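You operate a simulated robot arm through the tools that you are given. There is no shell and no other tool. Be economical: measure what you need, move in short steps, check, and stop when the job is done.

Carry out the task below with a simulated two-armed robot. There is one attempt and no reset: what you move stays moved.

TASK
Switch off and unplug the toaster, then wipe out its crumb tray with the blue sponge.
Fine: plug on the worktop, tray pushed shut, sponge back. Where these are worked on the way, their far stop is far enough and under half their travel is too little: crumb tray. What is to be rubbed or washed off counts as gone when no trace of it is left.
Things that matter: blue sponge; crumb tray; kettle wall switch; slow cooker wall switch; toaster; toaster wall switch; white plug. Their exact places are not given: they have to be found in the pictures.

Only the result counts: the job must be done as asked and must still hold three seconds after the hand-in. Knocking over, shifting, dropping, spilling or breaking anything else fails it.

THE ROBOT
Two 7-joint arms with fingered hands on one trunk, on a base that drives. Base frame: it is fixed to the floor where the robot stands at the start and does not move with it; the origin is under the middle of the robot, x ahead of it, y to its left, z up. Lengths are in cm, angles in degrees, forces in N, time in s.
The left shoulder is at the start at [4.2, 16.3, 106.1], the right one opposite. Places, roughly: crumb tray [60, -10, 90]; kettle wall switch [90, -30, 120]; slow cooker wall switch [80, 20, 120]; toaster [70, -10, 100]; toaster wall switch [80, 0, 120]. Payload 4 kg a hand.
Tool frame (each hand has its own): the origin (TCP) lies between the finger pads and is the grasp point; the fingertips stand 3.6 cm ahead of it; z points along the fingers, y is the line along which they close. The gripper opens to 12.4 cm. The gripper's body begins 4.2 cm behind the TCP. The gripper is a hand of 4 fingers: y runs from the thumb to the fingers, the wrist lies at [-1.5, -9.9, -18.9] in the tool frame.
Orientation is told as [roll, pitch, yaw] about the base's x, y, z axes, in that order, counted from this pose: with the fingers straight down and the wrist toward the robot, the tool's x, y and z point along [0, 1, 0], [1, 0, 0] and [0, 0, -1] of the base frame.

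THE INTERFACE
- The arms move only by the tool send_rows. It takes "left_motion", "right_motion" or both (then of equal length, played together; a hand with none holds still); each is one flat list of numbers, 6 for each row, row after row: the shift along the tool's x, y, z in m, then the turn, a rotation vector about the tool's x, y, z in rad. In form: [x, y, z, wx, wy, wz, x, y, z, wx, wy, wz, ...]. A call has 1 to 20 rows; each row is the pose to reach, as a shift and turn from the pose commanded when the call began, along the tool's axes at that moment. Rows are played at 5 a second. More than 5 cm and 8.6 degrees between two rows, and nothing of the call is played. A pose out of reach is approached as far as the arm can. The call stops where the force on the tool passes 90 N (or 10 N more than at its start, if that is more) or the arm is blocked; 0.2 s more then pass. In this call time passes only in rows, and 0.2 s behind the last. The reply holds the time, the measured pose of the TCP, the force on the tool along the base axes, the opening and the grip force, in the units named above and with some noise, with the torque about the TCP (base axes, N m) and any sound that the robot's microphone picked up.
- Cameras (640 x 400 px; columns grow to the right, rows downward): "scene" is now at [15.42, -0.55, 132.89]; the picture's right is [-0.05, -1.00, 0.01], its down [-0.16, 0.00, -0.99] and it looks along [0.99, -0.05, -0.16] (base axes); focal length 214 px, centre (320, 200). "left" rides on the left gripper at [-7.5, -8.6, -12.3] in its tool frame; the picture's right is [-0.70, -0.34, 0.63], its down [0.64, -0.68, 0.35] and it looks along [0.32, 0.65, 0.69] (tool axes); focal length 275 px, centre (320, 200). "right" rides on the right gripper at [7.5, -8.6, -12.3] in its tool frame; the picture's right is [-0.70, 0.34, -0.63], its down [-0.64, -0.68, 0.35] and it looks along [-0.32, 0.65, 0.69] (tool axes); focal length 275 px, centre (320, 200).
- capture(camera): a new picture of that camera. It takes no simulated time.
- move_column(by): slides the trunk up (or, below 0, down) by that many cm; the arms and the scene camera ride with it, the base frame stays. It gives what a move gives, with no picture.
- base_move(legs): drives the robot by 1 to 6 legs, each [ahead, left, turn to the left] in cm, cm and degrees, along the robot's own axes; the way and the turn of a leg run together, so that a leg with both is an arc; at most 150 cm and 180 degrees a leg. The arms and the cameras ride along, it lands a little off, and it stops where it bumps. It gives what a move gives.
- set_fingers(index, middle, ring, thumb_bend, thumb_turn, hand): sets how far each is bent, from 0 (flat) to 1 (curled in); at 0.3 the hand is open as for a grip, at 0.7 the pads meet at the TCP. One left out holds its place. A second passes; each finger stops where it meets its share of the squeeze, and holds until it gets a number again. It is the only way to open and close the hand. It gives what a move gives, with no picture; readings hold the bend of each and the force on the fingers (four entries, about 0 where the hand has none), thumb and palm. thumb_turn goes from beside the hand (0) to across from the fingers (1), as for a grip.
- aim_head(pan, tilt): turns the head with the scene camera to pan (to the left, within 86 degrees either way) and tilt (down, from -29 to 69), counted from straight ahead of the robot. It gives what a move gives.
- probe_pixels(camera, pixels): for up to 12 pixels [column, row] of the newest picture of that camera ("zoom" is the newest enlarged one), the place [x, y, z] in the base frame of the surface seen there, good to about 0.2 cm. It takes no simulated time.
- inspect(camera, box): a new picture of the part [left, top, right, bottom] of that camera's present view, enlarged. It takes no simulated time.
- job_done(): hands the job in; it is judged then, once.

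Work in short steps. Measure before you move; look again where a grasp or a placing could have gone wrong, and mend it. You have 80 turns and 58 pictures in all, those below and enlarged ones among them. Open the grippers and draw the arms clear of the work before you hand the job in, unless the task says otherwise; then end with one line.

The tools are called after ">>>" as name(argument=value, ...) on one line, values as JSON. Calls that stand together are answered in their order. send_rows: Moves the arms, as the interface text tells. Its arguments: {"type":"object","properties":{"left_motion":{"type":"array","items":{"type":"number"}},"right_motion":{"type":"array","items":{"type":"number"}}},"required":[]} The other tools are called the same way: move_column (by) slides the trunk up or down; set_fingers (index, middle, ring, thumb_bend, thumb_turn, hand) moves the fingers one by one; base_move (legs) drives the base; aim_head (pan, tilt) turns the head that bears the scene camera; capture (camera) takes a picture; probe_pixels (camera, pixels) gives the place of the surface under pixels of a picture; inspect (camera, box) takes an enlarged picture of a part of a camera's view; job_done () hands the job in.

At the start:

```text
t: 0.0
left_ee_pos: [42.44, 10.65, 143.11]
left_tcp_rot: [-0.1, 0.0, 0.0]
left_ft_force: [-0.1, 0.3, 0.7]
left_moment: [-0.01, 0.02, -0.01]
left_grip_width: 12.39
left_grasp_force: 0.1
left_shape: jaw
left_bend: [0.3, 0.3, 0.3, 0.3, 0.98]
left_finger forces: [0.0, 0.1, 0.1, 0.0, 0.1, 0.0]
right_ee_pos: [54.67, -31.66, 137.94]
right_tcp_rot: [0.0, 0.1, 0.1]
right_ft_force: [-0.1, 0.5, -0.3]
right_moment: [-0.03, 0.02, 0.04]
right_grip_width: 12.37
right_grasp_force: 0.0
right_shape: jaw
right_bend: [0.3, 0.3, 0.3, 0.3, 0.98]
right_finger forces: [0.0, 0.0, 0.0, 0.0, 0.1, 0.1]
trunk travel left (down, up): [-22.5, 25.3]
robot x, y, heading: [-0.21, 0.41, -0.0]
head pan, tilt: [-2.8, 0.1]
```

scene: 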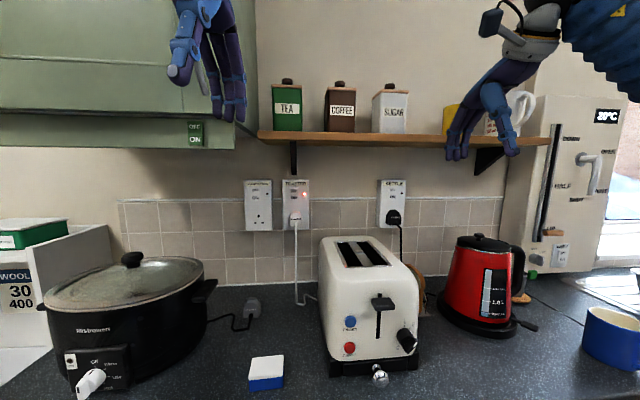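
right: 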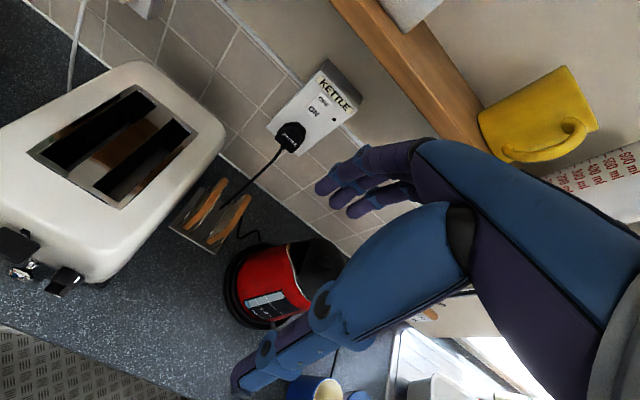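
left: 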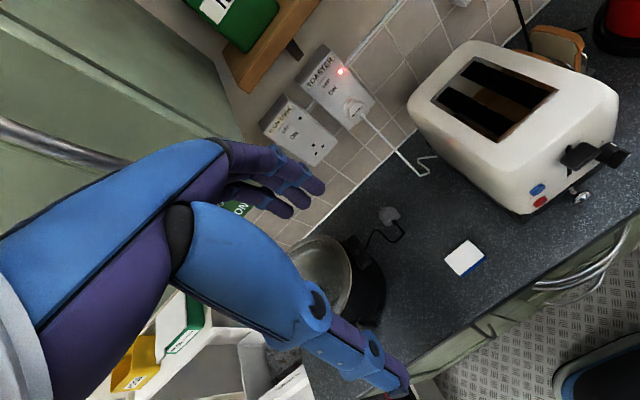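

The scene picture shows the toaster socket near (296,205), the toaster at (370,300) and the sponge at (266,372). I'll enlarge the sockets and the toaster's front.

>>> inspect(camera="scene", box=[230, 170, 350, 245])

>>> probe_pixels(camera="zoom", pixels=[[350, 60], [350, 100], [350, 140], [397, 130], [350, 250], [350, 310], [300, 200], [420, 200], [150, 100], [300, 60]])

>>> aim_head(pan=0, tilt=40)

>>> capture(camera="scene")

```text
5.33 times, centred on (290, 208) of scene
```

zoom: 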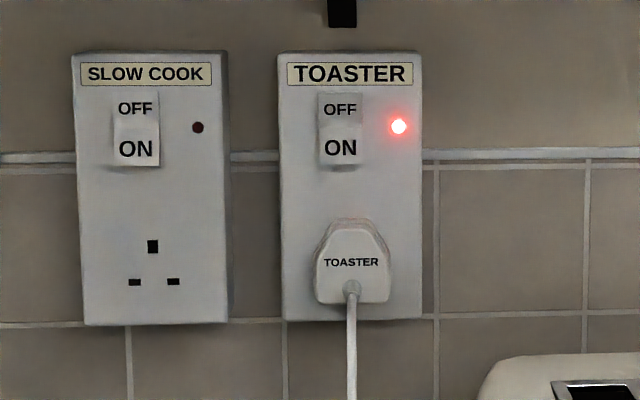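

```text
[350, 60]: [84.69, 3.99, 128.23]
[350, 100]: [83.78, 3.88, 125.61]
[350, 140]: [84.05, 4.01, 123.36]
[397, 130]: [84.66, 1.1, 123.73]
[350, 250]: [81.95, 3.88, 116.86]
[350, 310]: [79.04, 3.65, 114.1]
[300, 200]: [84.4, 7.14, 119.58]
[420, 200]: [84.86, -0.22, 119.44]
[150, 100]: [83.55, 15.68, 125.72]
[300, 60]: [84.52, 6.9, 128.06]
```

```text
t: 1.1
left_ee_pos: [42.56, 10.54, 143.07]
left_tcp_rot: [-0.1, -0.1, 0.0]
left_ft_force: [0.5, 0.7, 0.0]
left_moment: [-0.02, -0.01, -0.05]
left_grip_width: 12.38
left_grasp_force: 0.1
left_shape: jaw
left_bend: [0.3, 0.3, 0.3, 0.3, 0.98]
left_finger forces: [0.0, 0.1, 0.0, 0.1, 0.0, 0.0]
right_ee_pos: [54.79, -31.68, 138.01]
right_tcp_rot: [-0.1, 0.0, -0.1]
right_ft_force: [0.3, -0.3, 0.2]
right_moment: [0.02, -0.01, 0.02]
right_grip_width: 12.4
right_grasp_force: 0.1
right_shape: jaw
right_bend: [0.3, 0.3, 0.3, 0.3, 0.98]
right_finger forces: [0.0, 0.0, 0.1, 0.0, 0.0, 0.0]
trunk travel left (down, up): [-22.5, 25.3]
robot x, y, heading: [-0.09, -0.24, -0.0]
head pan, tilt: [0.0, 40.0]
```

```text
53 pictures are left
```

scene: 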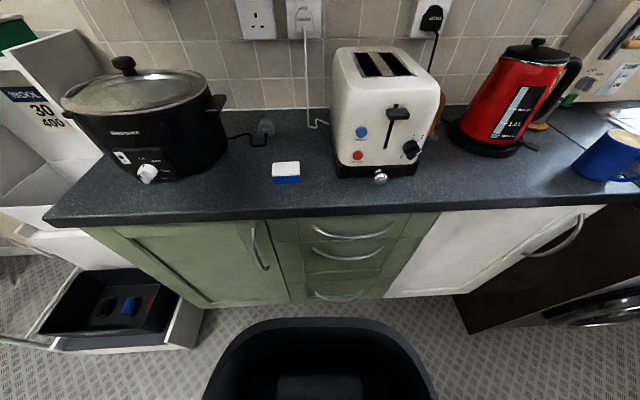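

The tray knob shows at (380,178) and the sponge at (286,173). I'll zoom in on the toaster front and measure.

>>> inspect(camera="scene", box=[260, 100, 440, 212])

>>> probe_pixels(camera="zoom", pixels=[[427, 278], [427, 265], [300, 250], [540, 230], [427, 245], [90, 222], [50, 220], [125, 218], [90, 250], [90, 285], [90, 290], [427, 330]])

>>> probe_pixels(camera="scene", pixels=[[286, 166], [275, 178], [340, 100], [440, 90], [340, 52], [405, 50], [398, 110], [411, 150], [310, 60], [318, 118], [265, 128], [286, 215]])

```text
3.56 times, centred on (350, 156) of scene
```

zoom: 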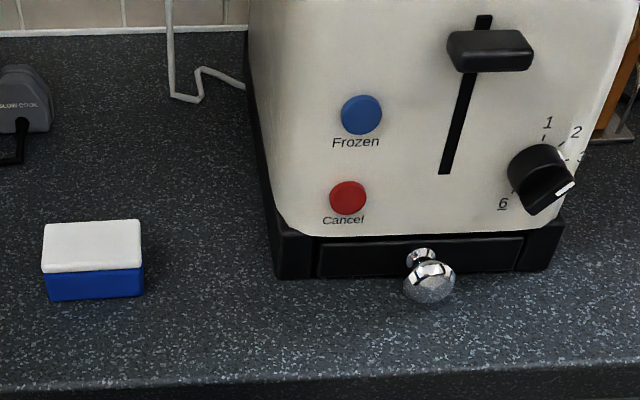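

```text
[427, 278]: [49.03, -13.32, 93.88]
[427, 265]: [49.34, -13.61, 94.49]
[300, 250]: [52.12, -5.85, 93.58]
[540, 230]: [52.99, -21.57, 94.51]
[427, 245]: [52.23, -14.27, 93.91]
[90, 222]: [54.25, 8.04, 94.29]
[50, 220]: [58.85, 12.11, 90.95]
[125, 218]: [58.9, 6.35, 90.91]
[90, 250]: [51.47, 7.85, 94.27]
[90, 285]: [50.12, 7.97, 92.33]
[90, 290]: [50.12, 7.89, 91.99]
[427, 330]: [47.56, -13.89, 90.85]
```

```text
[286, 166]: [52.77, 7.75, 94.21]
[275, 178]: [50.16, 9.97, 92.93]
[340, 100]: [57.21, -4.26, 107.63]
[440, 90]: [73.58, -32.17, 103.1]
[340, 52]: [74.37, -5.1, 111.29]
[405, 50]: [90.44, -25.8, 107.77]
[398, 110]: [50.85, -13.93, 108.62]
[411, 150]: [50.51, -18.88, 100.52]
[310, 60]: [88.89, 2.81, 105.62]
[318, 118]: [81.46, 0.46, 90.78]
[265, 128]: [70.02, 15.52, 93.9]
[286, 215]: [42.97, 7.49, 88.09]
```

The worktop is at z≈90.8, the sponge at about (52.3, 7.9) and the knob at about (49, -13.4). The toaster switch's OFF half is at (83.8, 3.9, 125.6). First I'll turn the left hand to point forward, with thumb and fingers closing sideways, at about (45, 4, 126).

>>> send_rows(left_motion=[-0.0043, 0.0017, 0.0113, -0.0806, 0.0806, 0.0806, -0.0087, 0.0033, 0.0227, -0.1612, 0.1612, 0.1612, -0.013, 0.005, 0.034, -0.2418, 0.2418, 0.2418, -0.0173, 0.0067, 0.0453, -0.3224, 0.3224, 0.3224, -0.0217, 0.0083, 0.0567, -0.4031, 0.4031, 0.4031, -0.026, 0.01, 0.068, -0.4837, 0.4837, 0.4837, -0.0303, 0.0117, 0.0793, -0.5643, 0.5643, 0.5643, -0.0347, 0.0133, 0.0907, -0.6449, 0.6449, 0.6449, -0.039, 0.015, 0.102, -0.7255, 0.7255, 0.7255, -0.0433, 0.0167, 0.1133, -0.8061, 0.8061, 0.8061, -0.0477, 0.0183, 0.1247, -0.8867, 0.8867, 0.8867, -0.052, 0.02, 0.136, -0.9674, 0.9674, 0.9674, -0.0563, 0.0217, 0.1473, -1.048, 1.048, 1.048, -0.0607, 0.0233, 0.1587, -1.1286, 1.1286, 1.1286, -0.065, 0.025, 0.17, -1.2092, 1.2092, 1.2092])

>>> set_fingers(hand="left", index=1, middle=0.7, ring=1, thumb_bend=0, thumb_turn=0)

>>> aim_head(pan=0, tilt=10)

>>> capture(camera="scene")

>>> capture(camera="left")

```text
t: 4.3
left_ee_pos: [48.8, 2.12, 129.87]
left_tcp_rot: [90.0, 0.0, -90.0]
left_ft_force: [0.2, -0.1, 0.0]
left_moment: [0.02, -0.02, -0.01]
left_grip_width: 12.37
left_grasp_force: 0.1
left_shape: jaw
left_bend: [0.3, 0.3, 0.3, 0.3, 0.98]
left_finger forces: [0.1, 0.0, 0.0, 0.1, 0.0, 0.1]
left hand out of reach, approached as far as the arm can: row 12, 13, 14, 15
right_ee_pos: [54.7, -31.62, 137.9]
right_tcp_rot: [-0.1, -0.1, 0.0]
right_ft_force: [0.6, -0.7, -0.4]
right_moment: [-0.02, 0.04, -0.01]
right_grip_width: 12.34
right_grasp_force: 0.0
right_shape: jaw
right_bend: [0.3, 0.3, 0.3, 0.3, 0.98]
right_finger forces: [0.0, 0.1, 0.0, 0.0, 0.0, 0.1]
trunk travel left (down, up): [-22.5, 25.3]
robot x, y, heading: [-0.58, -0.42, -0.1]
head pan, tilt: [0.0, 40.0]
```

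```text
t: 5.3
left_ee_pos: [48.78, 2.1, 129.76]
left_tcp_rot: [90.0, 0.0, -90.0]
left_ft_force: [-0.2, -0.1, 0.5]
left_moment: [0.0, 0.02, -0.02]
left_grip_width: 11.02
left_grasp_force: 0.0
left_shape: fingers
left_bend: [1.0, 0.7, 1.0, 0.0, 0.0]
left_finger forces: [0.0, 0.0, 0.1, 0.0, 0.1, 0.0]
right_ee_pos: [54.72, -31.68, 138.03]
right_tcp_rot: [0.0, 0.0, 0.1]
right_ft_force: [-0.4, 0.5, 0.0]
right_moment: [0.01, 0.0, 0.02]
right_grip_width: 12.36
right_grasp_force: 0.1
right_shape: jaw
right_bend: [0.3, 0.3, 0.3, 0.3, 0.98]
right_finger forces: [0.0, 0.1, 0.1, 0.1, 0.0, 0.1]
trunk travel left (down, up): [-22.5, 25.3]
robot x, y, heading: [-0.12, -0.19, -0.2]
head pan, tilt: [0.0, 40.0]
```

```text
t: 6.2
left_ee_pos: [48.82, 2.07, 129.91]
left_tcp_rot: [90.0, 0.0, -90.0]
left_ft_force: [0.1, 0.1, 0.4]
left_moment: [0.01, -0.01, -0.01]
left_grip_width: 11.02
left_grasp_force: 0.0
left_shape: fingers
left_bend: [1.0, 0.7, 1.0, 0.0, 0.0]
left_finger forces: [0.0, 0.0, 0.0, 0.0, 0.0, 0.1]
right_ee_pos: [54.62, -31.71, 138.06]
right_tcp_rot: [0.0, 0.0, -0.1]
right_ft_force: [0.2, 0.0, -0.2]
right_moment: [0.01, -0.01, 0.03]
right_grip_width: 12.37
right_grasp_force: 0.1
right_shape: jaw
right_bend: [0.3, 0.3, 0.3, 0.3, 0.98]
right_finger forces: [0.0, 0.0, 0.0, 0.0, 0.0, 0.1]
trunk travel left (down, up): [-22.5, 25.3]
robot x, y, heading: [-0.24, 0.15, -0.1]
head pan, tilt: [0.0, 10.0]
```

```text
51 pictures are left
```

scene: 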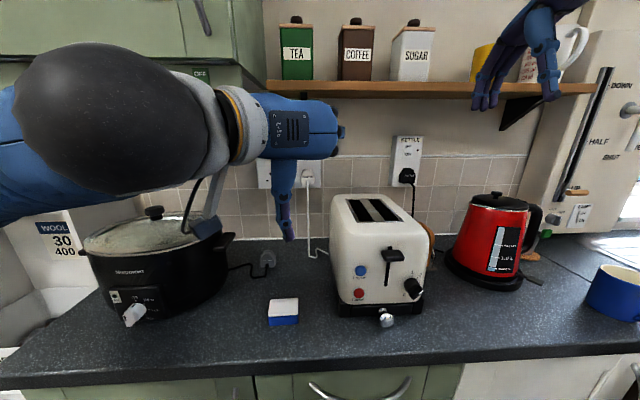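

```text
50 pictures are left
```

left: 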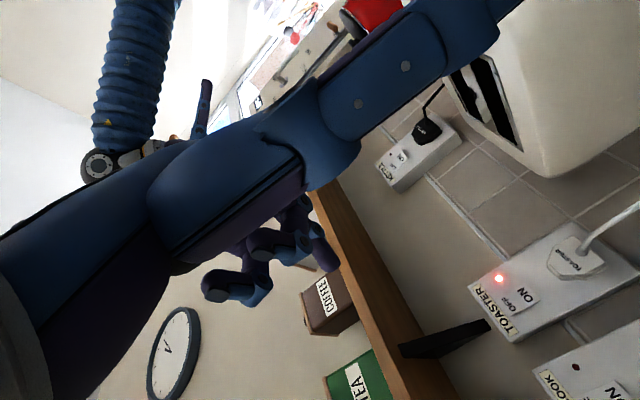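

The hand now points forward. I'll probe the visible finger parts in the left view to find the middle fingertip, and probe the clearances to the shelf and cabinet.

>>> probe_pixels(camera="left", pixels=[[325, 262], [320, 245], [300, 205], [270, 245], [222, 290], [310, 235], [520, 300], [485, 345], [500, 5]])

>>> probe_pixels(camera="scene", pixels=[[200, 72], [20, 60], [235, 75], [300, 98], [500, 98]])

>>> inspect(camera="left", box=[180, 160, 400, 300])

```text
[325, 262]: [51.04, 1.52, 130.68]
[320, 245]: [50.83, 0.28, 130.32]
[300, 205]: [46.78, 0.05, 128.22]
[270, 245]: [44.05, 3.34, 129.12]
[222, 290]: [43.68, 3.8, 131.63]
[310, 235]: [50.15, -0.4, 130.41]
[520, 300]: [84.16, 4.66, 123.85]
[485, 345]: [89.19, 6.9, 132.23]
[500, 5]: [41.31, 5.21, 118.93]
```

```text
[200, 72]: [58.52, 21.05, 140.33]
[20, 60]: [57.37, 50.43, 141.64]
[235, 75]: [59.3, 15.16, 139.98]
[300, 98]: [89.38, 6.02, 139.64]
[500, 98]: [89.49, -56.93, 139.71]
```

```text
2.86 times, centred on (290, 230) of left
```

zoom: 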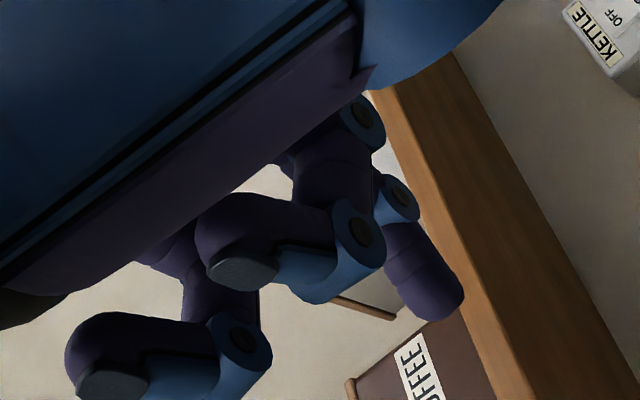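

Middle fingertip is at about (52, 2, 130.5), 3.3 cm ahead of the TCP. I'll check where the thumb hangs before advancing.

>>> probe_pixels(camera="scene", pixels=[[291, 237], [283, 205], [280, 180], [342, 132], [325, 150]])

```text
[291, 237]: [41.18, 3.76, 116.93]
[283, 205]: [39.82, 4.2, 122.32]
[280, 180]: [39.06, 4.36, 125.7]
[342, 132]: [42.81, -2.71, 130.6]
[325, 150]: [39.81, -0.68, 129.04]
```

The thumb hangs clear. I'll advance partway and see how the commanded pose relates to the measured one.

>>> send_rows(left_motion=[0, 0, 0.04, 0, 0, 0, 0, 0, 0.08, 0, 0, 0, 0, 0, 0.12, 0, 0, 0, 0, 0, 0.16, 0, 0, 0])

```text
t: 7.2
left_ee_pos: [64.77, 2.1, 130.02]
left_tcp_rot: [90.0, -0.1, -90.1]
left_ft_force: [0.4, -0.2, -0.6]
left_moment: [0.03, 0.03, 0.03]
left_grip_width: 11.03
left_grasp_force: 0.0
left_shape: fingers
left_bend: [1.0, 0.7, 1.0, 0.0, 0.0]
left_finger forces: [0.0, 0.0, 0.1, 0.0, 0.1, 0.0]
right_ee_pos: [54.87, -31.66, 138.11]
right_tcp_rot: [0.0, 0.0, 0.0]
right_ft_force: [0.4, -0.1, -0.5]
right_moment: [0.02, -0.02, 0.02]
right_grip_width: 12.39
right_grasp_force: 0.0
right_shape: jaw
right_bend: [0.3, 0.3, 0.3, 0.3, 0.98]
right_finger forces: [0.0, 0.0, 0.1, 0.0, 0.0, 0.0]
trunk travel left (down, up): [-22.5, 25.3]
robot x, y, heading: [0.13, -0.11, 0.0]
head pan, tilt: [0.0, 10.0]
```

The command follows the measured pose. I'll bring the TCP to (78, 3.9, 125), with the fingertip about 2.5 cm short of the rocker.

>>> send_rows(left_motion=[-0.025, -0.009, 0.02, 0, 0, 0, -0.051, -0.018, 0.06, 0, 0, 0, -0.051, -0.018, 0.095, 0, 0, 0, -0.051, -0.018, 0.13, 0, 0, 0])

>>> capture(camera="left")

>>> capture(camera="scene")

```text
t: 8.4
left_ee_pos: [73.08, 8.22, 126.94]
left_tcp_rot: [91.8, -0.3, -86.9]
left_ft_force: [0.2, -0.5, 0.0]
left_moment: [0.04, 0.02, -0.03]
left_grip_width: 11.0
left_grasp_force: 0.1
left_shape: fingers
left_bend: [1.0, 0.7, 1.0, 0.0, 0.0]
left_finger forces: [0.0, 0.0, 0.1, 0.0, 0.0, 0.0]
right_ee_pos: [52.61, -28.95, 137.99]
right_tcp_rot: [0.0, -0.4, 3.2]
right_ft_force: [-1.0, 0.2, 0.5]
right_moment: [0.07, -0.03, -0.02]
right_grip_width: 12.37
right_grasp_force: 0.1
right_shape: jaw
right_bend: [0.3, 0.3, 0.3, 0.3, 0.98]
right_finger forces: [0.1, 0.0, 0.1, 0.0, 0.0, 0.0]
trunk travel left (down, up): [-22.5, 25.3]
robot x, y, heading: [-2.48, -0.05, 3.2]
head pan, tilt: [0.0, 10.0]
stopped in row 4 (left hand): the arm was blocked; the commanded pose is now the measured one
```

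```text
48 pictures are left
```

left: 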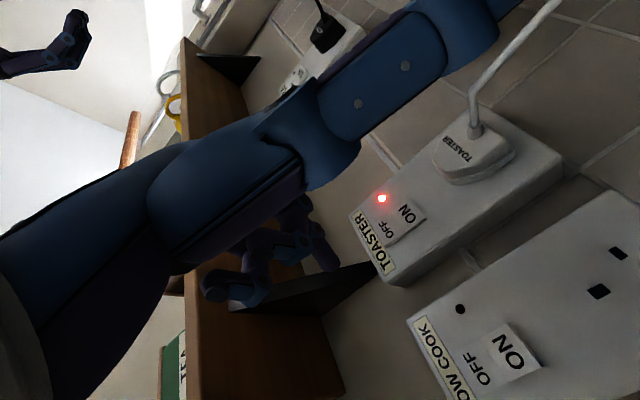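

```text
47 pictures are left
```

scene: 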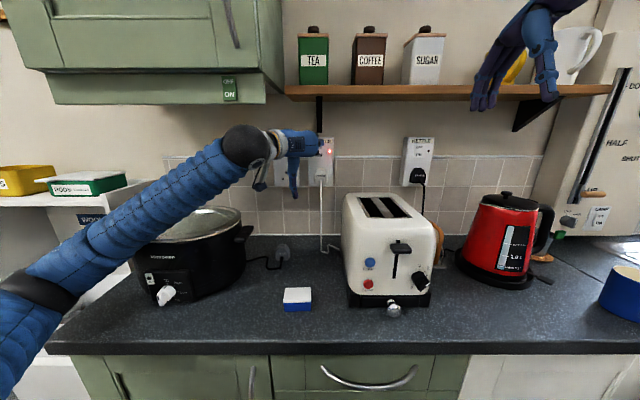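

The arm was blocked at something and the base got pushed back by 2.5 cm and 3°. I'll measure where the arm is relative to the cabinet and the sockets.

>>> probe_pixels(camera="scene", pixels=[[245, 130], [225, 150], [180, 180], [100, 240], [40, 290], [290, 185], [320, 145], [230, 104], [150, 104], [260, 180]])

>>> probe_pixels(camera="left", pixels=[[325, 262], [320, 245], [222, 290], [470, 50], [440, 20], [480, 150], [430, 270], [400, 220]])

>>> inspect(camera="scene", box=[220, 100, 380, 200])

```text
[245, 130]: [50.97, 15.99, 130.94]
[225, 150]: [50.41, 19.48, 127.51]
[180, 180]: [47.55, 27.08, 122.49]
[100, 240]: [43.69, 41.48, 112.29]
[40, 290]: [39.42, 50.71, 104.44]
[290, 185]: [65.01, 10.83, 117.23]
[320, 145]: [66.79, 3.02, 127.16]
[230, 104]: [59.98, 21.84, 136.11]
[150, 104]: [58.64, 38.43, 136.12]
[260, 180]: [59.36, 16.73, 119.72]
```

```text
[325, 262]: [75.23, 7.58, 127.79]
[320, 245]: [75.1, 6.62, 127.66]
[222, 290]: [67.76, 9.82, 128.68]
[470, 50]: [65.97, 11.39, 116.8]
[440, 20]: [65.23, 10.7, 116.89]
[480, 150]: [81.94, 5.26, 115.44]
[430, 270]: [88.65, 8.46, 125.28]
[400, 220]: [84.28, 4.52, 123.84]
```

```text
4.00 times, centred on (300, 150) of scene
```

zoom: 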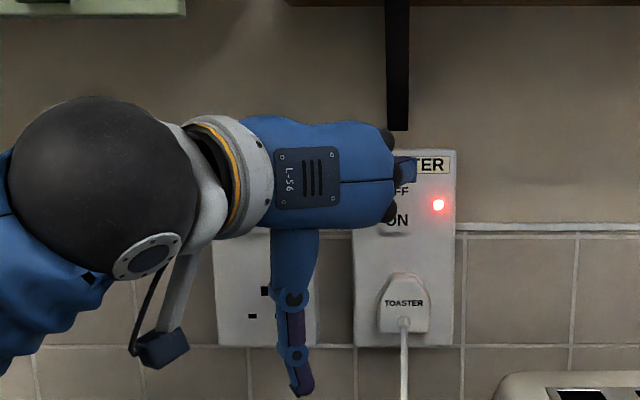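

The forearm (z≈112 at y≈41) probably touched the slow cooker. I'll draw the arm straight back, raise the trunk so that the elbow rides higher, and then look at the cooker.

>>> send_rows(left_motion=[0, 0, -0.03, 0, 0, 0, 0.01, 0, -0.07, 0, 0, 0, 0.02, 0, -0.11, 0, 0, 0, 0.03, 0, -0.15, 0, 0, 0, 0.03, 0, -0.19, 0, 0, 0, 0.03, 0, -0.23, 0, 0, 0])

>>> capture(camera="scene")

```text
t: 9.8
left_ee_pos: [51.93, 6.9, 128.64]
left_tcp_rot: [91.0, -0.4, -86.9]
left_ft_force: [0.5, 0.6, 0.2]
left_moment: [-0.01, 0.04, 0.02]
left_grip_width: 11.03
left_grasp_force: 0.0
left_shape: fingers
left_bend: [1.0, 0.7, 1.0, 0.0, 0.0]
left_finger forces: [0.0, 0.0, 0.1, 0.0, 0.1, 0.0]
right_ee_pos: [53.82, -28.76, 138.02]
right_tcp_rot: [-0.1, 0.2, 2.9]
right_ft_force: [0.2, 0.0, 0.7]
right_moment: [-0.01, 0.01, 0.02]
right_grip_width: 12.38
right_grasp_force: 0.1
right_shape: jaw
right_bend: [0.3, 0.3, 0.3, 0.3, 0.98]
right_finger forces: [0.1, 0.0, 0.0, 0.0, 0.0, 0.0]
trunk travel left (down, up): [-22.5, 25.3]
robot x, y, heading: [-2.46, -0.25, 2.7]
head pan, tilt: [0.0, 10.0]
```

```text
45 pictures are left
```

scene: 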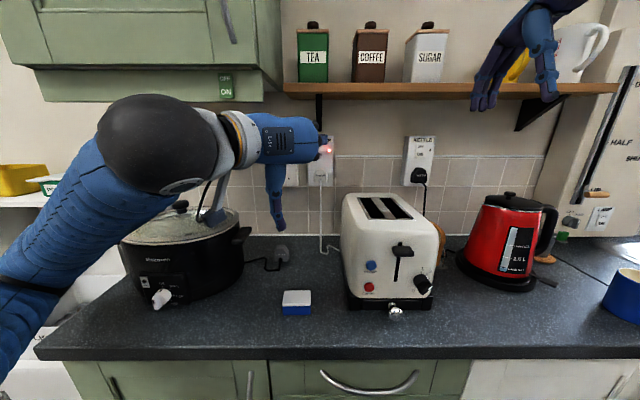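

I'll probe cooker points here, to compare them with their rays in the first picture.

>>> probe_pixels(camera="scene", pixels=[[158, 305], [165, 300], [180, 205], [244, 230], [240, 240], [131, 285], [180, 310], [283, 250], [125, 250], [296, 295], [144, 285]])

>>> inspect(camera="scene", box=[100, 190, 260, 310])

```text
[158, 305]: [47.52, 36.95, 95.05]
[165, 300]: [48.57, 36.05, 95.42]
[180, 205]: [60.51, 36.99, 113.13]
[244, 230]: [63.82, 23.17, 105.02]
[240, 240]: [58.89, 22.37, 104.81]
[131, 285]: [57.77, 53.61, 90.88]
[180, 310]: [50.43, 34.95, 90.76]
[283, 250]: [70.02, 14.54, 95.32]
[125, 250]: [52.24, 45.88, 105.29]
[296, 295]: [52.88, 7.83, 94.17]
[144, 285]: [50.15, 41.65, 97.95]
```

```text
3.33 times, centred on (180, 250) of scene
```

zoom: 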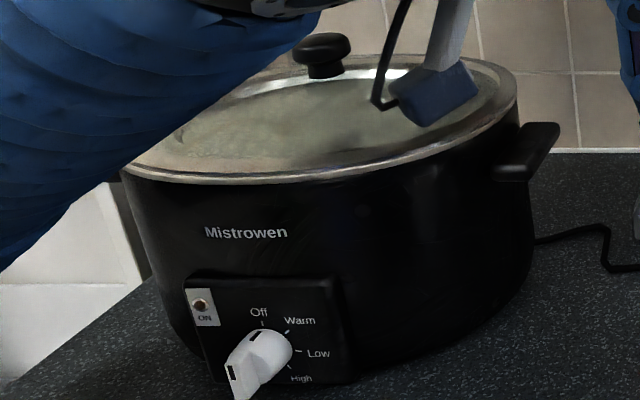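

The cooker still projects to its original pixels, so it has not moved. Next I'll square the base and raise the trunk.

>>> base_move(legs=[[1.5, 0, -2.8]])

>>> move_column(by=22)

>>> send_rows(left_motion=[-0.05, 0, 0, 0, 0, 0, -0.1, 0, 0, 0, 0, 0, -0.15, 0, 0, 0, 0, 0, -0.2, 0, 0, 0, 0, 0, -0.24, 0, 0, 0, 0, 0])

>>> capture(camera="scene")

```text
t: 10.6
left_ee_pos: [53.71, 4.16, 128.56]
left_tcp_rot: [90.9, -0.4, -89.7]
left_ft_force: [1.0, 0.1, -1.1]
left_moment: [0.0, -0.03, -0.06]
left_grip_width: 11.04
left_grasp_force: 0.0
left_shape: fingers
left_bend: [1.0, 0.7, 1.0, 0.0, 0.0]
left_finger forces: [0.0, 0.0, 0.1, 0.1, 0.0, 0.1]
right_ee_pos: [54.14, -31.61, 137.86]
right_tcp_rot: [0.0, 0.0, 0.1]
right_ft_force: [0.5, 0.4, -0.3]
right_moment: [0.0, 0.03, 0.0]
right_grip_width: 12.37
right_grasp_force: 0.1
right_shape: jaw
right_bend: [0.3, 0.3, 0.3, 0.3, 0.98]
right_finger forces: [0.0, 0.0, 0.1, 0.1, 0.0, 0.0]
trunk travel left (down, up): [-22.5, 25.3]
robot x, y, heading: [-0.87, -0.21, 0.3]
head pan, tilt: [0.0, 10.0]
```

```text
t: 12.9
left_ee_pos: [53.77, 4.29, 150.66]
left_tcp_rot: [90.9, -0.3, -89.6]
left_ft_force: [0.6, 0.5, 0.8]
left_moment: [0.02, 0.0, 0.05]
left_grip_width: 11.03
left_grasp_force: 0.0
left_shape: fingers
left_bend: [1.0, 0.7, 1.0, 0.0, 0.0]
left_finger forces: [0.0, 0.1, 0.0, 0.0, 0.0, 0.0]
right_ee_pos: [54.17, -31.54, 159.91]
right_tcp_rot: [0.0, 0.0, 0.2]
right_ft_force: [-0.1, 0.4, 0.0]
right_moment: [-0.01, -0.02, 0.0]
right_grip_width: 12.39
right_grasp_force: 0.0
right_shape: jaw
right_bend: [0.3, 0.3, 0.3, 0.3, 0.98]
right_finger forces: [0.1, 0.1, 0.1, 0.1, 0.0, 0.1]
trunk travel left (down, up): [-44.5, 3.3]
robot x, y, heading: [-1.0, 0.1, 0.2]
head pan, tilt: [0.0, 10.0]
```

```text
t: 14.2
left_ee_pos: [55.77, 3.83, 126.54]
left_tcp_rot: [91.0, -0.2, -89.7]
left_ft_force: [-0.3, 0.8, -0.4]
left_moment: [-0.02, 0.02, -0.01]
left_grip_width: 11.06
left_grasp_force: 0.0
left_shape: fingers
left_bend: [1.0, 0.7, 1.0, 0.0, 0.0]
left_finger forces: [0.0, 0.1, 0.0, 0.0, 0.1, 0.1]
left hand out of reach, approached as far as the arm can: row 3, 4, 5
right_ee_pos: [54.0, -31.47, 159.99]
right_tcp_rot: [-0.1, 0.1, 0.0]
right_ft_force: [0.3, 0.1, 0.3]
right_moment: [0.02, 0.0, 0.04]
right_grip_width: 12.4
right_grasp_force: 0.1
right_shape: jaw
right_bend: [0.3, 0.3, 0.3, 0.3, 0.98]
right_finger forces: [0.0, 0.0, 0.0, 0.1, 0.1, 0.0]
trunk travel left (down, up): [-44.5, 3.3]
robot x, y, heading: [-0.49, -0.29, 0.2]
head pan, tilt: [0.0, 10.0]
```

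```text
43 pictures are left
```

scene: 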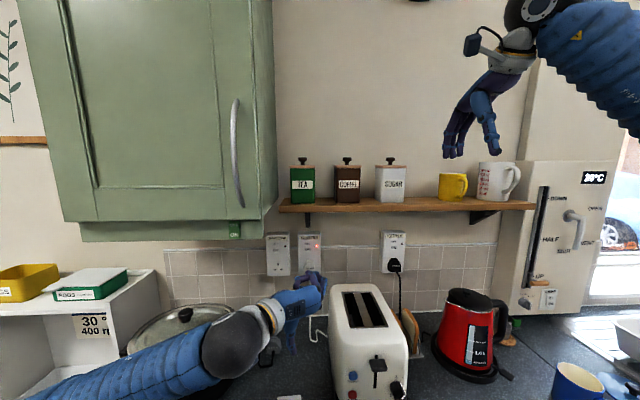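

The forearm still hangs left and low because the arm is folded. Backing the base by 16 cm will straighten it, so I'll do that and measure the forearm.

>>> base_move(legs=[[-16, 0, 0]])

>>> send_rows(left_motion=[0, 0, 0.05, 0, 0, 0, 0, 0, 0.1, 0, 0, 0, 0, 0, 0.15, 0, 0, 0, 0, 0, 0.2, 0, 0, 0])

>>> capture(camera="scene")

```text
t: 15.6
left_ee_pos: [39.75, 3.91, 126.45]
left_tcp_rot: [90.9, -0.3, -89.5]
left_ft_force: [0.8, -0.5, 0.0]
left_moment: [0.0, 0.0, 0.02]
left_grip_width: 11.01
left_grasp_force: 0.1
left_shape: fingers
left_bend: [1.0, 0.7, 1.0, 0.0, 0.0]
left_finger forces: [0.1, 0.0, 0.1, 0.0, 0.0, 0.0]
right_ee_pos: [38.04, -31.51, 159.96]
right_tcp_rot: [-0.2, 0.1, 0.3]
right_ft_force: [0.0, -0.1, -0.9]
right_moment: [0.02, -0.03, 0.0]
right_grip_width: 12.37
right_grasp_force: 0.0
right_shape: jaw
right_bend: [0.3, 0.3, 0.3, 0.3, 0.98]
right_finger forces: [0.0, 0.1, 0.0, 0.0, 0.0, 0.0]
trunk travel left (down, up): [-44.5, 3.3]
robot x, y, heading: [-16.66, -0.26, -0.0]
head pan, tilt: [0.0, 10.0]
```

```text
t: 16.6
left_ee_pos: [59.8, 4.12, 126.84]
left_tcp_rot: [90.7, -0.3, -89.5]
left_ft_force: [0.6, -0.9, -0.3]
left_moment: [0.0, -0.02, 0.02]
left_grip_width: 11.02
left_grasp_force: 0.0
left_shape: fingers
left_bend: [1.0, 0.7, 1.0, 0.0, 0.0]
left_finger forces: [0.1, 0.1, 0.0, 0.0, 0.1, 0.0]
right_ee_pos: [38.44, -31.3, 159.84]
right_tcp_rot: [0.0, 0.2, 0.3]
right_ft_force: [0.4, 0.5, -0.8]
right_moment: [0.0, -0.01, -0.04]
right_grip_width: 12.41
right_grasp_force: 0.1
right_shape: jaw
right_bend: [0.3, 0.3, 0.3, 0.3, 0.98]
right_finger forces: [0.0, 0.1, 0.1, 0.0, 0.0, 0.1]
trunk travel left (down, up): [-44.5, 3.3]
robot x, y, heading: [-16.98, -0.36, 0.4]
head pan, tilt: [0.0, 10.0]
```

```text
42 pictures are left
```

scene: 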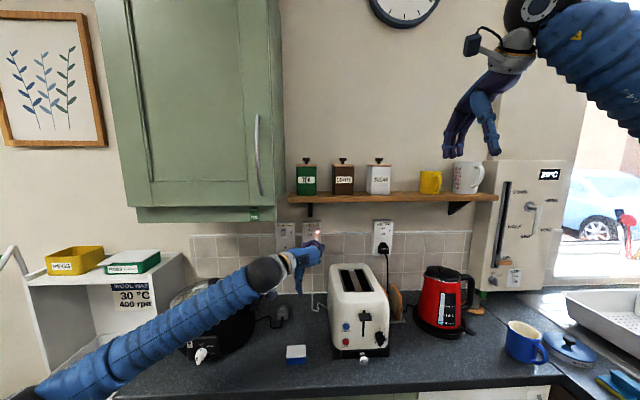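

>>> probe_pixels(camera="scene", pixels=[[265, 275], [240, 290], [200, 315], [160, 340], [110, 365], [60, 385], [280, 150], [265, 208]])

```text
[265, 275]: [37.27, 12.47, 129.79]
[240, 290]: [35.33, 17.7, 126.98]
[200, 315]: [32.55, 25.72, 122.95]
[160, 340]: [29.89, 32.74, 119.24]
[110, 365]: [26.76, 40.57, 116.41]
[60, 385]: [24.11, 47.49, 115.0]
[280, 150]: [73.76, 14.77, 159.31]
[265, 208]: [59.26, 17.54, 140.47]
```

The forearm is at z≈119–123 and will clear the cooker rim (z≈105). Next I'll advance to TCP (78, 3.9, 124.8).

>>> send_rows(left_motion=[-0.01, 0, 0.03, 0, 0, 0, -0.02, 0.001, 0.065, 0, 0, 0, -0.02, 0.002, 0.1, 0, 0, 0, -0.02, 0.002, 0.135, 0, 0, 0, -0.02, 0.002, 0.16, 0, 0, 0, -0.02, 0.002, 0.18, 0, 0, 0])

>>> inspect(camera="left", box=[160, 130, 560, 380])

>>> probe_pixels(camera="left", pixels=[[325, 262], [320, 245]])

```text
t: 18.0
left_ee_pos: [77.71, 3.99, 125.13]
left_tcp_rot: [90.9, -0.3, -89.5]
left_ft_force: [1.2, -0.1, -0.9]
left_moment: [-0.01, 0.02, 0.0]
left_grip_width: 11.04
left_grasp_force: 0.0
left_shape: fingers
left_bend: [1.0, 0.7, 1.0, 0.0, 0.0]
left_finger forces: [0.0, 0.0, 0.0, 0.0, 0.0, 0.0]
right_ee_pos: [38.34, -31.42, 159.88]
right_tcp_rot: [-0.1, 0.1, 0.3]
right_ft_force: [-0.5, 0.2, 0.1]
right_moment: [0.0, 0.01, 0.01]
right_grip_width: 12.38
right_grasp_force: 0.0
right_shape: jaw
right_bend: [0.3, 0.3, 0.3, 0.3, 0.98]
right_finger forces: [0.0, 0.0, 0.0, 0.0, 0.1, 0.1]
trunk travel left (down, up): [-44.5, 3.3]
robot x, y, heading: [-16.78, -0.18, 0.7]
head pan, tilt: [0.0, 10.0]
```

```text
1.60 times, centred on (360, 255) of left
```

zoom: 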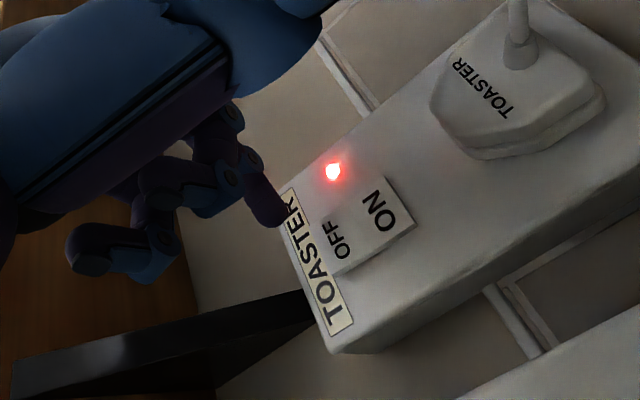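

```text
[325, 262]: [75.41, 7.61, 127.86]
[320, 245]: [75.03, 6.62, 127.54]
```

I'll probe the fingertip and the rocker in this enlarged picture.

>>> probe_pixels(camera="zoom", pixels=[[270, 218], [280, 222], [262, 195], [342, 235], [330, 250], [380, 205], [350, 215], [365, 240]])

```text
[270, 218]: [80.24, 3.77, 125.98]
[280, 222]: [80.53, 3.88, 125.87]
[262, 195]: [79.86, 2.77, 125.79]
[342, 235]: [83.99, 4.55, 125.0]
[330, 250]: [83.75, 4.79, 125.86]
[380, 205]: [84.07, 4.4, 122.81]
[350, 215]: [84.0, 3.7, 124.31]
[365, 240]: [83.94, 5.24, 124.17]
```

Tip is at about (81, 3.6, 126.2); the OFF half centres on (83.9, 4.3, 125.4). I'll shift down 0.8, left 0.6 and press forward.

>>> send_rows(left_motion=[-0.008, -0.006, 0.01, 0, 0, 0, -0.008, -0.006, 0.02, 0, 0, 0, -0.008, -0.006, 0.028, 0, 0, 0, -0.008, -0.006, 0.033, 0, 0, 0, -0.008, -0.006, 0.038, 0, 0, 0])

>>> inspect(camera="left", box=[160, 130, 560, 380])

```text
t: 19.2
left_ee_pos: [81.18, 4.3, 124.67]
left_tcp_rot: [90.9, -0.2, -89.7]
left_ft_force: [-17.3, -6.8, 1.7]
left_moment: [0.03, -0.14, -0.19]
left_grip_width: 11.0
left_grasp_force: 9.2
left_shape: fingers
left_bend: [1.0, 0.74, 1.0, 0.0, 0.0]
left_finger forces: [0.0, 18.4, 0.0, 0.0, 0.0, 0.0]
right_ee_pos: [37.9, -31.49, 160.03]
right_tcp_rot: [0.0, 0.0, 0.4]
right_ft_force: [-0.5, 0.2, 0.1]
right_moment: [0.02, 0.01, 0.04]
right_grip_width: 12.38
right_grasp_force: 0.2
right_shape: jaw
right_bend: [0.3, 0.3, 0.3, 0.3, 0.98]
right_finger forces: [0.0, 0.0, 0.0, 0.0, 0.1, 0.1]
trunk travel left (down, up): [-44.5, 3.3]
robot x, y, heading: [-16.74, -0.42, 0.0]
head pan, tilt: [0.0, 10.0]
heard: click
```

```text
1.60 times, centred on (360, 255) of left
```

zoom: 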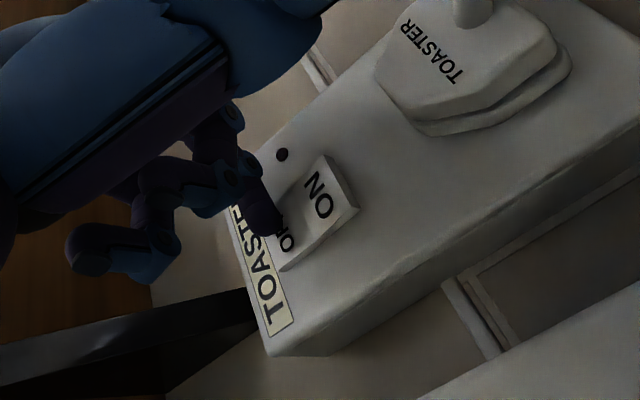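

The switch clicked and the lamp is out. I'll draw back 6 cm, open the hand, and check the forearm against the cooker.

>>> send_rows(left_motion=[0, 0, -0.03, 0, 0, 0, 0, 0, -0.06, 0, 0, 0, 0, 0, -0.08, 0, 0, 0])

>>> set_fingers(hand="left", index=0.3, middle=0.3, ring=0.3, thumb_bend=0.3, thumb_turn=1)

>>> aim_head(pan=10, tilt=25)

>>> capture(camera="scene")

```text
t: 20.0
left_ee_pos: [73.57, 4.6, 124.23]
left_tcp_rot: [90.8, -0.3, -89.5]
left_ft_force: [0.5, 0.2, 0.1]
left_moment: [0.0, 0.04, 0.01]
left_grip_width: 11.04
left_grasp_force: 0.0
left_shape: fingers
left_bend: [1.0, 0.7, 1.0, 0.0, 0.0]
left_finger forces: [0.0, 0.0, 0.0, 0.0, 0.0, 0.1]
right_ee_pos: [38.11, -31.35, 160.01]
right_tcp_rot: [-0.1, 0.1, 0.4]
right_ft_force: [-0.6, -0.2, -0.3]
right_moment: [0.01, 0.0, 0.0]
right_grip_width: 12.41
right_grasp_force: 0.0
right_shape: jaw
right_bend: [0.3, 0.3, 0.3, 0.3, 0.98]
right_finger forces: [0.0, 0.0, 0.0, 0.1, 0.0, 0.0]
trunk travel left (down, up): [-44.5, 3.3]
robot x, y, heading: [-17.21, -0.18, 0.4]
head pan, tilt: [0.0, 10.0]
```

```text
t: 21.0
left_ee_pos: [73.5, 4.5, 124.1]
left_tcp_rot: [90.8, -0.3, -89.4]
left_ft_force: [-0.1, 0.3, 0.3]
left_moment: [0.04, 0.02, -0.01]
left_grip_width: 12.33
left_grasp_force: 0.2
left_shape: fingers
left_bend: [0.3, 0.3, 0.3, 0.3, 0.97]
left_finger forces: [0.0, 0.0, 0.0, 0.0, 0.1, 0.0]
right_ee_pos: [38.17, -31.43, 160.03]
right_tcp_rot: [-0.1, 0.0, 0.3]
right_ft_force: [0.1, 0.5, -0.2]
right_moment: [-0.01, -0.05, -0.03]
right_grip_width: 12.38
right_grasp_force: 0.0
right_shape: jaw
right_bend: [0.3, 0.3, 0.3, 0.3, 0.98]
right_finger forces: [0.0, 0.0, 0.0, 0.0, 0.0, 0.1]
trunk travel left (down, up): [-44.5, 3.3]
robot x, y, heading: [-16.82, -0.42, 0.4]
head pan, tilt: [0.0, 10.0]
```

```text
t: 21.7
left_ee_pos: [73.49, 4.46, 124.24]
left_tcp_rot: [90.9, -0.3, -89.5]
left_ft_force: [-0.5, -0.7, 0.3]
left_moment: [-0.01, 0.03, -0.02]
left_grip_width: 12.28
left_grasp_force: 0.1
left_shape: fingers
left_bend: [0.3, 0.3, 0.3, 0.3, 0.97]
left_finger forces: [0.0, 0.0, 0.0, 0.0, 0.0, 0.0]
right_ee_pos: [38.22, -31.43, 159.9]
right_tcp_rot: [-0.1, 0.1, 0.3]
right_ft_force: [0.3, 0.1, 0.2]
right_moment: [0.02, -0.02, 0.0]
right_grip_width: 12.39
right_grasp_force: 0.2
right_shape: jaw
right_bend: [0.3, 0.3, 0.3, 0.3, 0.98]
right_finger forces: [0.1, 0.0, 0.1, 0.0, 0.0, 0.0]
trunk travel left (down, up): [-44.5, 3.3]
robot x, y, heading: [-16.72, -0.24, 0.2]
head pan, tilt: [10.0, 25.0]
```

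```text
39 pictures are left
```

scene: 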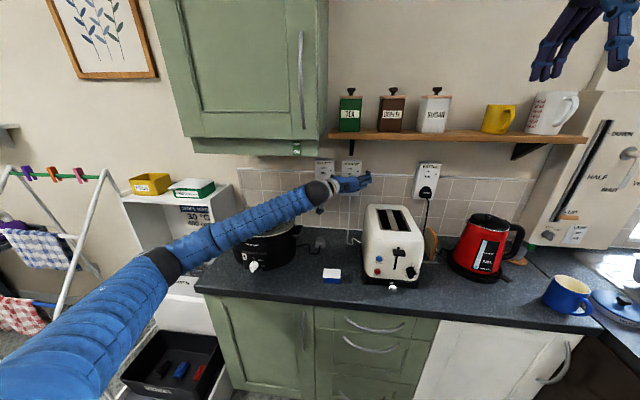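

Next I'll probe the forearm's height along its length, and the cooker lid near it.

>>> probe_pixels(camera="scene", pixels=[[318, 190], [285, 205], [285, 220], [250, 225], [250, 236], [215, 240], [165, 262], [275, 238], [300, 238], [262, 258]])

>>> inspect(camera="scene", box=[220, 150, 420, 275])

```text
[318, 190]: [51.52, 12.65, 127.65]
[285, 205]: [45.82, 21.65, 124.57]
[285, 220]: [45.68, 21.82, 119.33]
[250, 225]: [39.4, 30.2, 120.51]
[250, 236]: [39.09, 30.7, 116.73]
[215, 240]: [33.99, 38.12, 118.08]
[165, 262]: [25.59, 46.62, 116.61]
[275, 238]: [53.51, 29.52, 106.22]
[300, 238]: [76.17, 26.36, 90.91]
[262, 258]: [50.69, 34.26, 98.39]
```

```text
3.20 times, centred on (320, 212) of scene
```

zoom: 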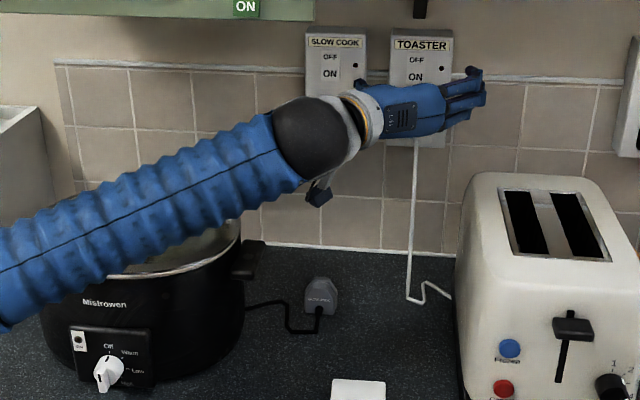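

Forearm underside is about z 116 and the cooker rim 106, so lowering by 7 cm is still clear. I'll lower to plug height, then view from the hand.

>>> send_rows(left_motion=[-0.025, 0, -0.005, 0, 0, 0, -0.05, 0.002, -0.005, 0, 0, 0, -0.072, 0.005, 0, 0, 0, 0])

>>> capture(camera="left")

>>> inspect(camera="scene", box=[220, 150, 420, 275])

```text
t: 22.5
left_ee_pos: [73.75, 4.03, 117.02]
left_tcp_rot: [90.9, -0.3, -89.5]
left_ft_force: [-0.4, -0.4, -0.2]
left_moment: [-0.01, 0.04, 0.03]
left_grip_width: 12.28
left_grasp_force: 0.1
left_shape: fingers
left_bend: [0.3, 0.3, 0.3, 0.3, 0.97]
left_finger forces: [0.0, 0.0, 0.0, 0.0, 0.1, 0.0]
right_ee_pos: [38.2, -31.53, 159.91]
right_tcp_rot: [-0.2, 0.2, 0.3]
right_ft_force: [-0.4, -0.7, -0.6]
right_moment: [0.02, -0.01, 0.02]
right_grip_width: 12.37
right_grasp_force: 0.1
right_shape: jaw
right_bend: [0.3, 0.3, 0.3, 0.3, 0.98]
right_finger forces: [0.1, 0.0, 0.0, 0.1, 0.0, 0.1]
trunk travel left (down, up): [-44.5, 3.3]
robot x, y, heading: [-16.94, -0.46, 0.2]
head pan, tilt: [10.0, 25.0]
```

```text
37 pictures are left
```

left: 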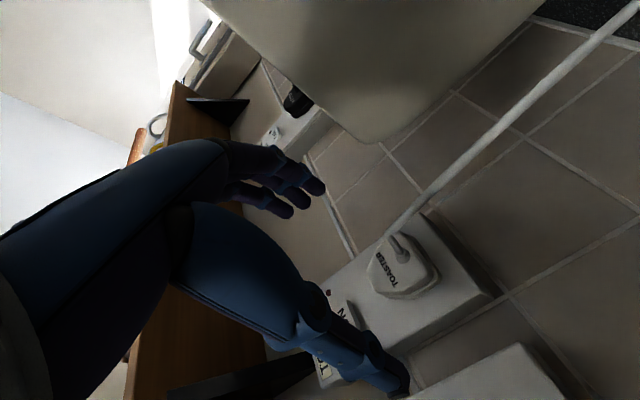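

```text
3.20 times, centred on (320, 212) of scene
```

zoom: 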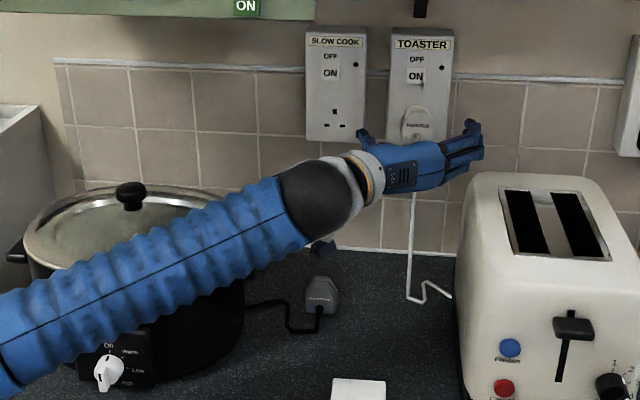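

I'll probe the plug and fingertips in the left view for alignment.

>>> probe_pixels(camera="left", pixels=[[400, 270], [385, 250], [375, 275], [410, 300], [437, 280], [395, 245], [318, 188], [288, 210], [402, 380], [400, 220], [420, 240], [460, 290]])

>>> probe_pixels(camera="zoom", pixels=[[30, 250], [100, 290], [160, 270], [200, 265], [260, 235]])

```text
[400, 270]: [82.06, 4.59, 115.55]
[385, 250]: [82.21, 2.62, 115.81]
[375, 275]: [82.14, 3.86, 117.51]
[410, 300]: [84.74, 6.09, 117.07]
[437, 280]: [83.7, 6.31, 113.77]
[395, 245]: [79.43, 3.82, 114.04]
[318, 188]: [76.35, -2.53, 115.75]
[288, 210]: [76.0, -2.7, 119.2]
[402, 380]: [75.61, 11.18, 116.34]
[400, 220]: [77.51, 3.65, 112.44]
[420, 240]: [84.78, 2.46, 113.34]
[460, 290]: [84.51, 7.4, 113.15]
```

```text
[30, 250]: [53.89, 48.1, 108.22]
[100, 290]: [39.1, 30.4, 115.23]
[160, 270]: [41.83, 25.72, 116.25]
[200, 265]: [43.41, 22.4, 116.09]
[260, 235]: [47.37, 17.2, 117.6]
```

The plug spans y 1.5–6.3, z 113.5–118.5, x 82.1–84.7. I'll advance to TCP x≈80.6, z≈116.2 and close.

>>> send_rows(left_motion=[-0.004, 0, 0.02, 0, 0, 0, -0.008, 0, 0.04, 0, 0, 0, -0.008, 0, 0.055, 0, 0, 0, -0.008, 0, 0.068, 0, 0, 0])

>>> set_fingers(hand="left", index=0.8, middle=0.8, ring=0.8, thumb_bend=0.8)

>>> capture(camera="left")

```text
t: 23.5
left_ee_pos: [80.45, 4.2, 116.31]
left_tcp_rot: [91.0, -0.3, -89.6]
left_ft_force: [0.5, 0.1, 0.3]
left_moment: [0.02, 0.01, 0.0]
left_grip_width: 12.29
left_grasp_force: 0.0
left_shape: fingers
left_bend: [0.3, 0.3, 0.3, 0.3, 0.97]
left_finger forces: [0.0, 0.0, 0.0, 0.1, 0.0, 0.0]
right_ee_pos: [38.25, -31.47, 159.92]
right_tcp_rot: [-0.1, 0.1, 0.4]
right_ft_force: [0.4, 0.2, 0.0]
right_moment: [-0.01, -0.04, -0.03]
right_grip_width: 12.37
right_grasp_force: 0.1
right_shape: jaw
right_bend: [0.3, 0.3, 0.3, 0.3, 0.98]
right_finger forces: [0.1, 0.1, 0.1, 0.0, 0.1, 0.0]
trunk travel left (down, up): [-44.5, 3.3]
robot x, y, heading: [-17.23, -0.25, 0.2]
head pan, tilt: [10.0, 25.0]
```

```text
t: 24.5
left_ee_pos: [80.43, 4.25, 116.43]
left_tcp_rot: [91.0, -0.3, -89.6]
left_ft_force: [-11.0, 6.3, 1.3]
left_moment: [-0.11, -0.08, -0.05]
left_grip_width: 4.84
left_grasp_force: 29.8
left_shape: fingers
left_bend: [0.56, 0.6, 0.8, 0.58, 1.0]
left_finger forces: [13.2, 11.5, 0.1, 0.0, 34.5, 0.0]
right_ee_pos: [37.99, -31.21, 159.97]
right_tcp_rot: [-0.1, 0.1, 0.3]
right_ft_force: [-0.2, 0.2, 0.1]
right_moment: [0.02, -0.01, 0.03]
right_grip_width: 12.38
right_grasp_force: 0.1
right_shape: jaw
right_bend: [0.3, 0.3, 0.3, 0.3, 0.98]
right_finger forces: [0.0, 0.0, 0.0, 0.1, 0.1, 0.1]
trunk travel left (down, up): [-44.5, 3.3]
robot x, y, heading: [-16.87, -0.01, 0.3]
head pan, tilt: [10.0, 25.0]
heard: snap
```

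```text
35 pictures are left
```

left: 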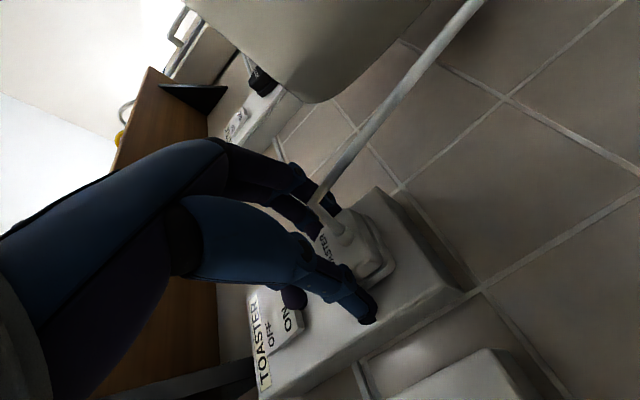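

The grip is about 30 N on the plug with 4.8 cm width. I'll pull it straight out along -x.

>>> send_rows(left_motion=[0, 0, -0.01, 0, 0, 0, 0, 0, -0.02, 0, 0, 0, 0, 0, -0.035, 0, 0, 0, 0, 0, -0.05, 0, 0, 0, 0, 0, -0.06, 0, 0, 0])

>>> capture(camera="left")

```text
t: 25.7
left_ee_pos: [74.36, 3.97, 116.41]
left_tcp_rot: [91.0, -0.3, -89.6]
left_ft_force: [0.0, -0.9, -1.4]
left_moment: [0.01, -0.02, -0.01]
left_grip_width: 4.71
left_grasp_force: 28.3
left_shape: fingers
left_bend: [0.55, 0.59, 0.8, 0.59, 1.0]
left_finger forces: [14.8, 11.5, 0.0, 0.1, 29.3, 0.0]
right_ee_pos: [38.12, -31.39, 160.0]
right_tcp_rot: [-0.1, 0.1, 0.3]
right_ft_force: [0.2, -0.2, 0.5]
right_moment: [0.03, -0.03, 0.01]
right_grip_width: 12.36
right_grasp_force: 0.1
right_shape: jaw
right_bend: [0.3, 0.3, 0.3, 0.3, 0.98]
right_finger forces: [0.0, 0.0, 0.0, 0.1, 0.0, 0.0]
trunk travel left (down, up): [-44.5, 3.3]
robot x, y, heading: [-16.95, -0.38, 0.0]
head pan, tilt: [10.0, 25.0]
```

```text
34 pictures are left
```

left: 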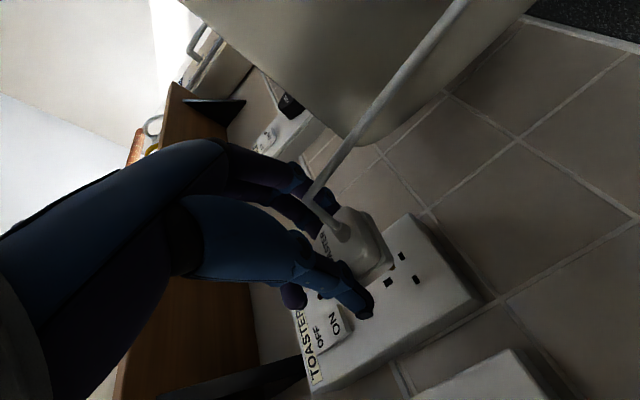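

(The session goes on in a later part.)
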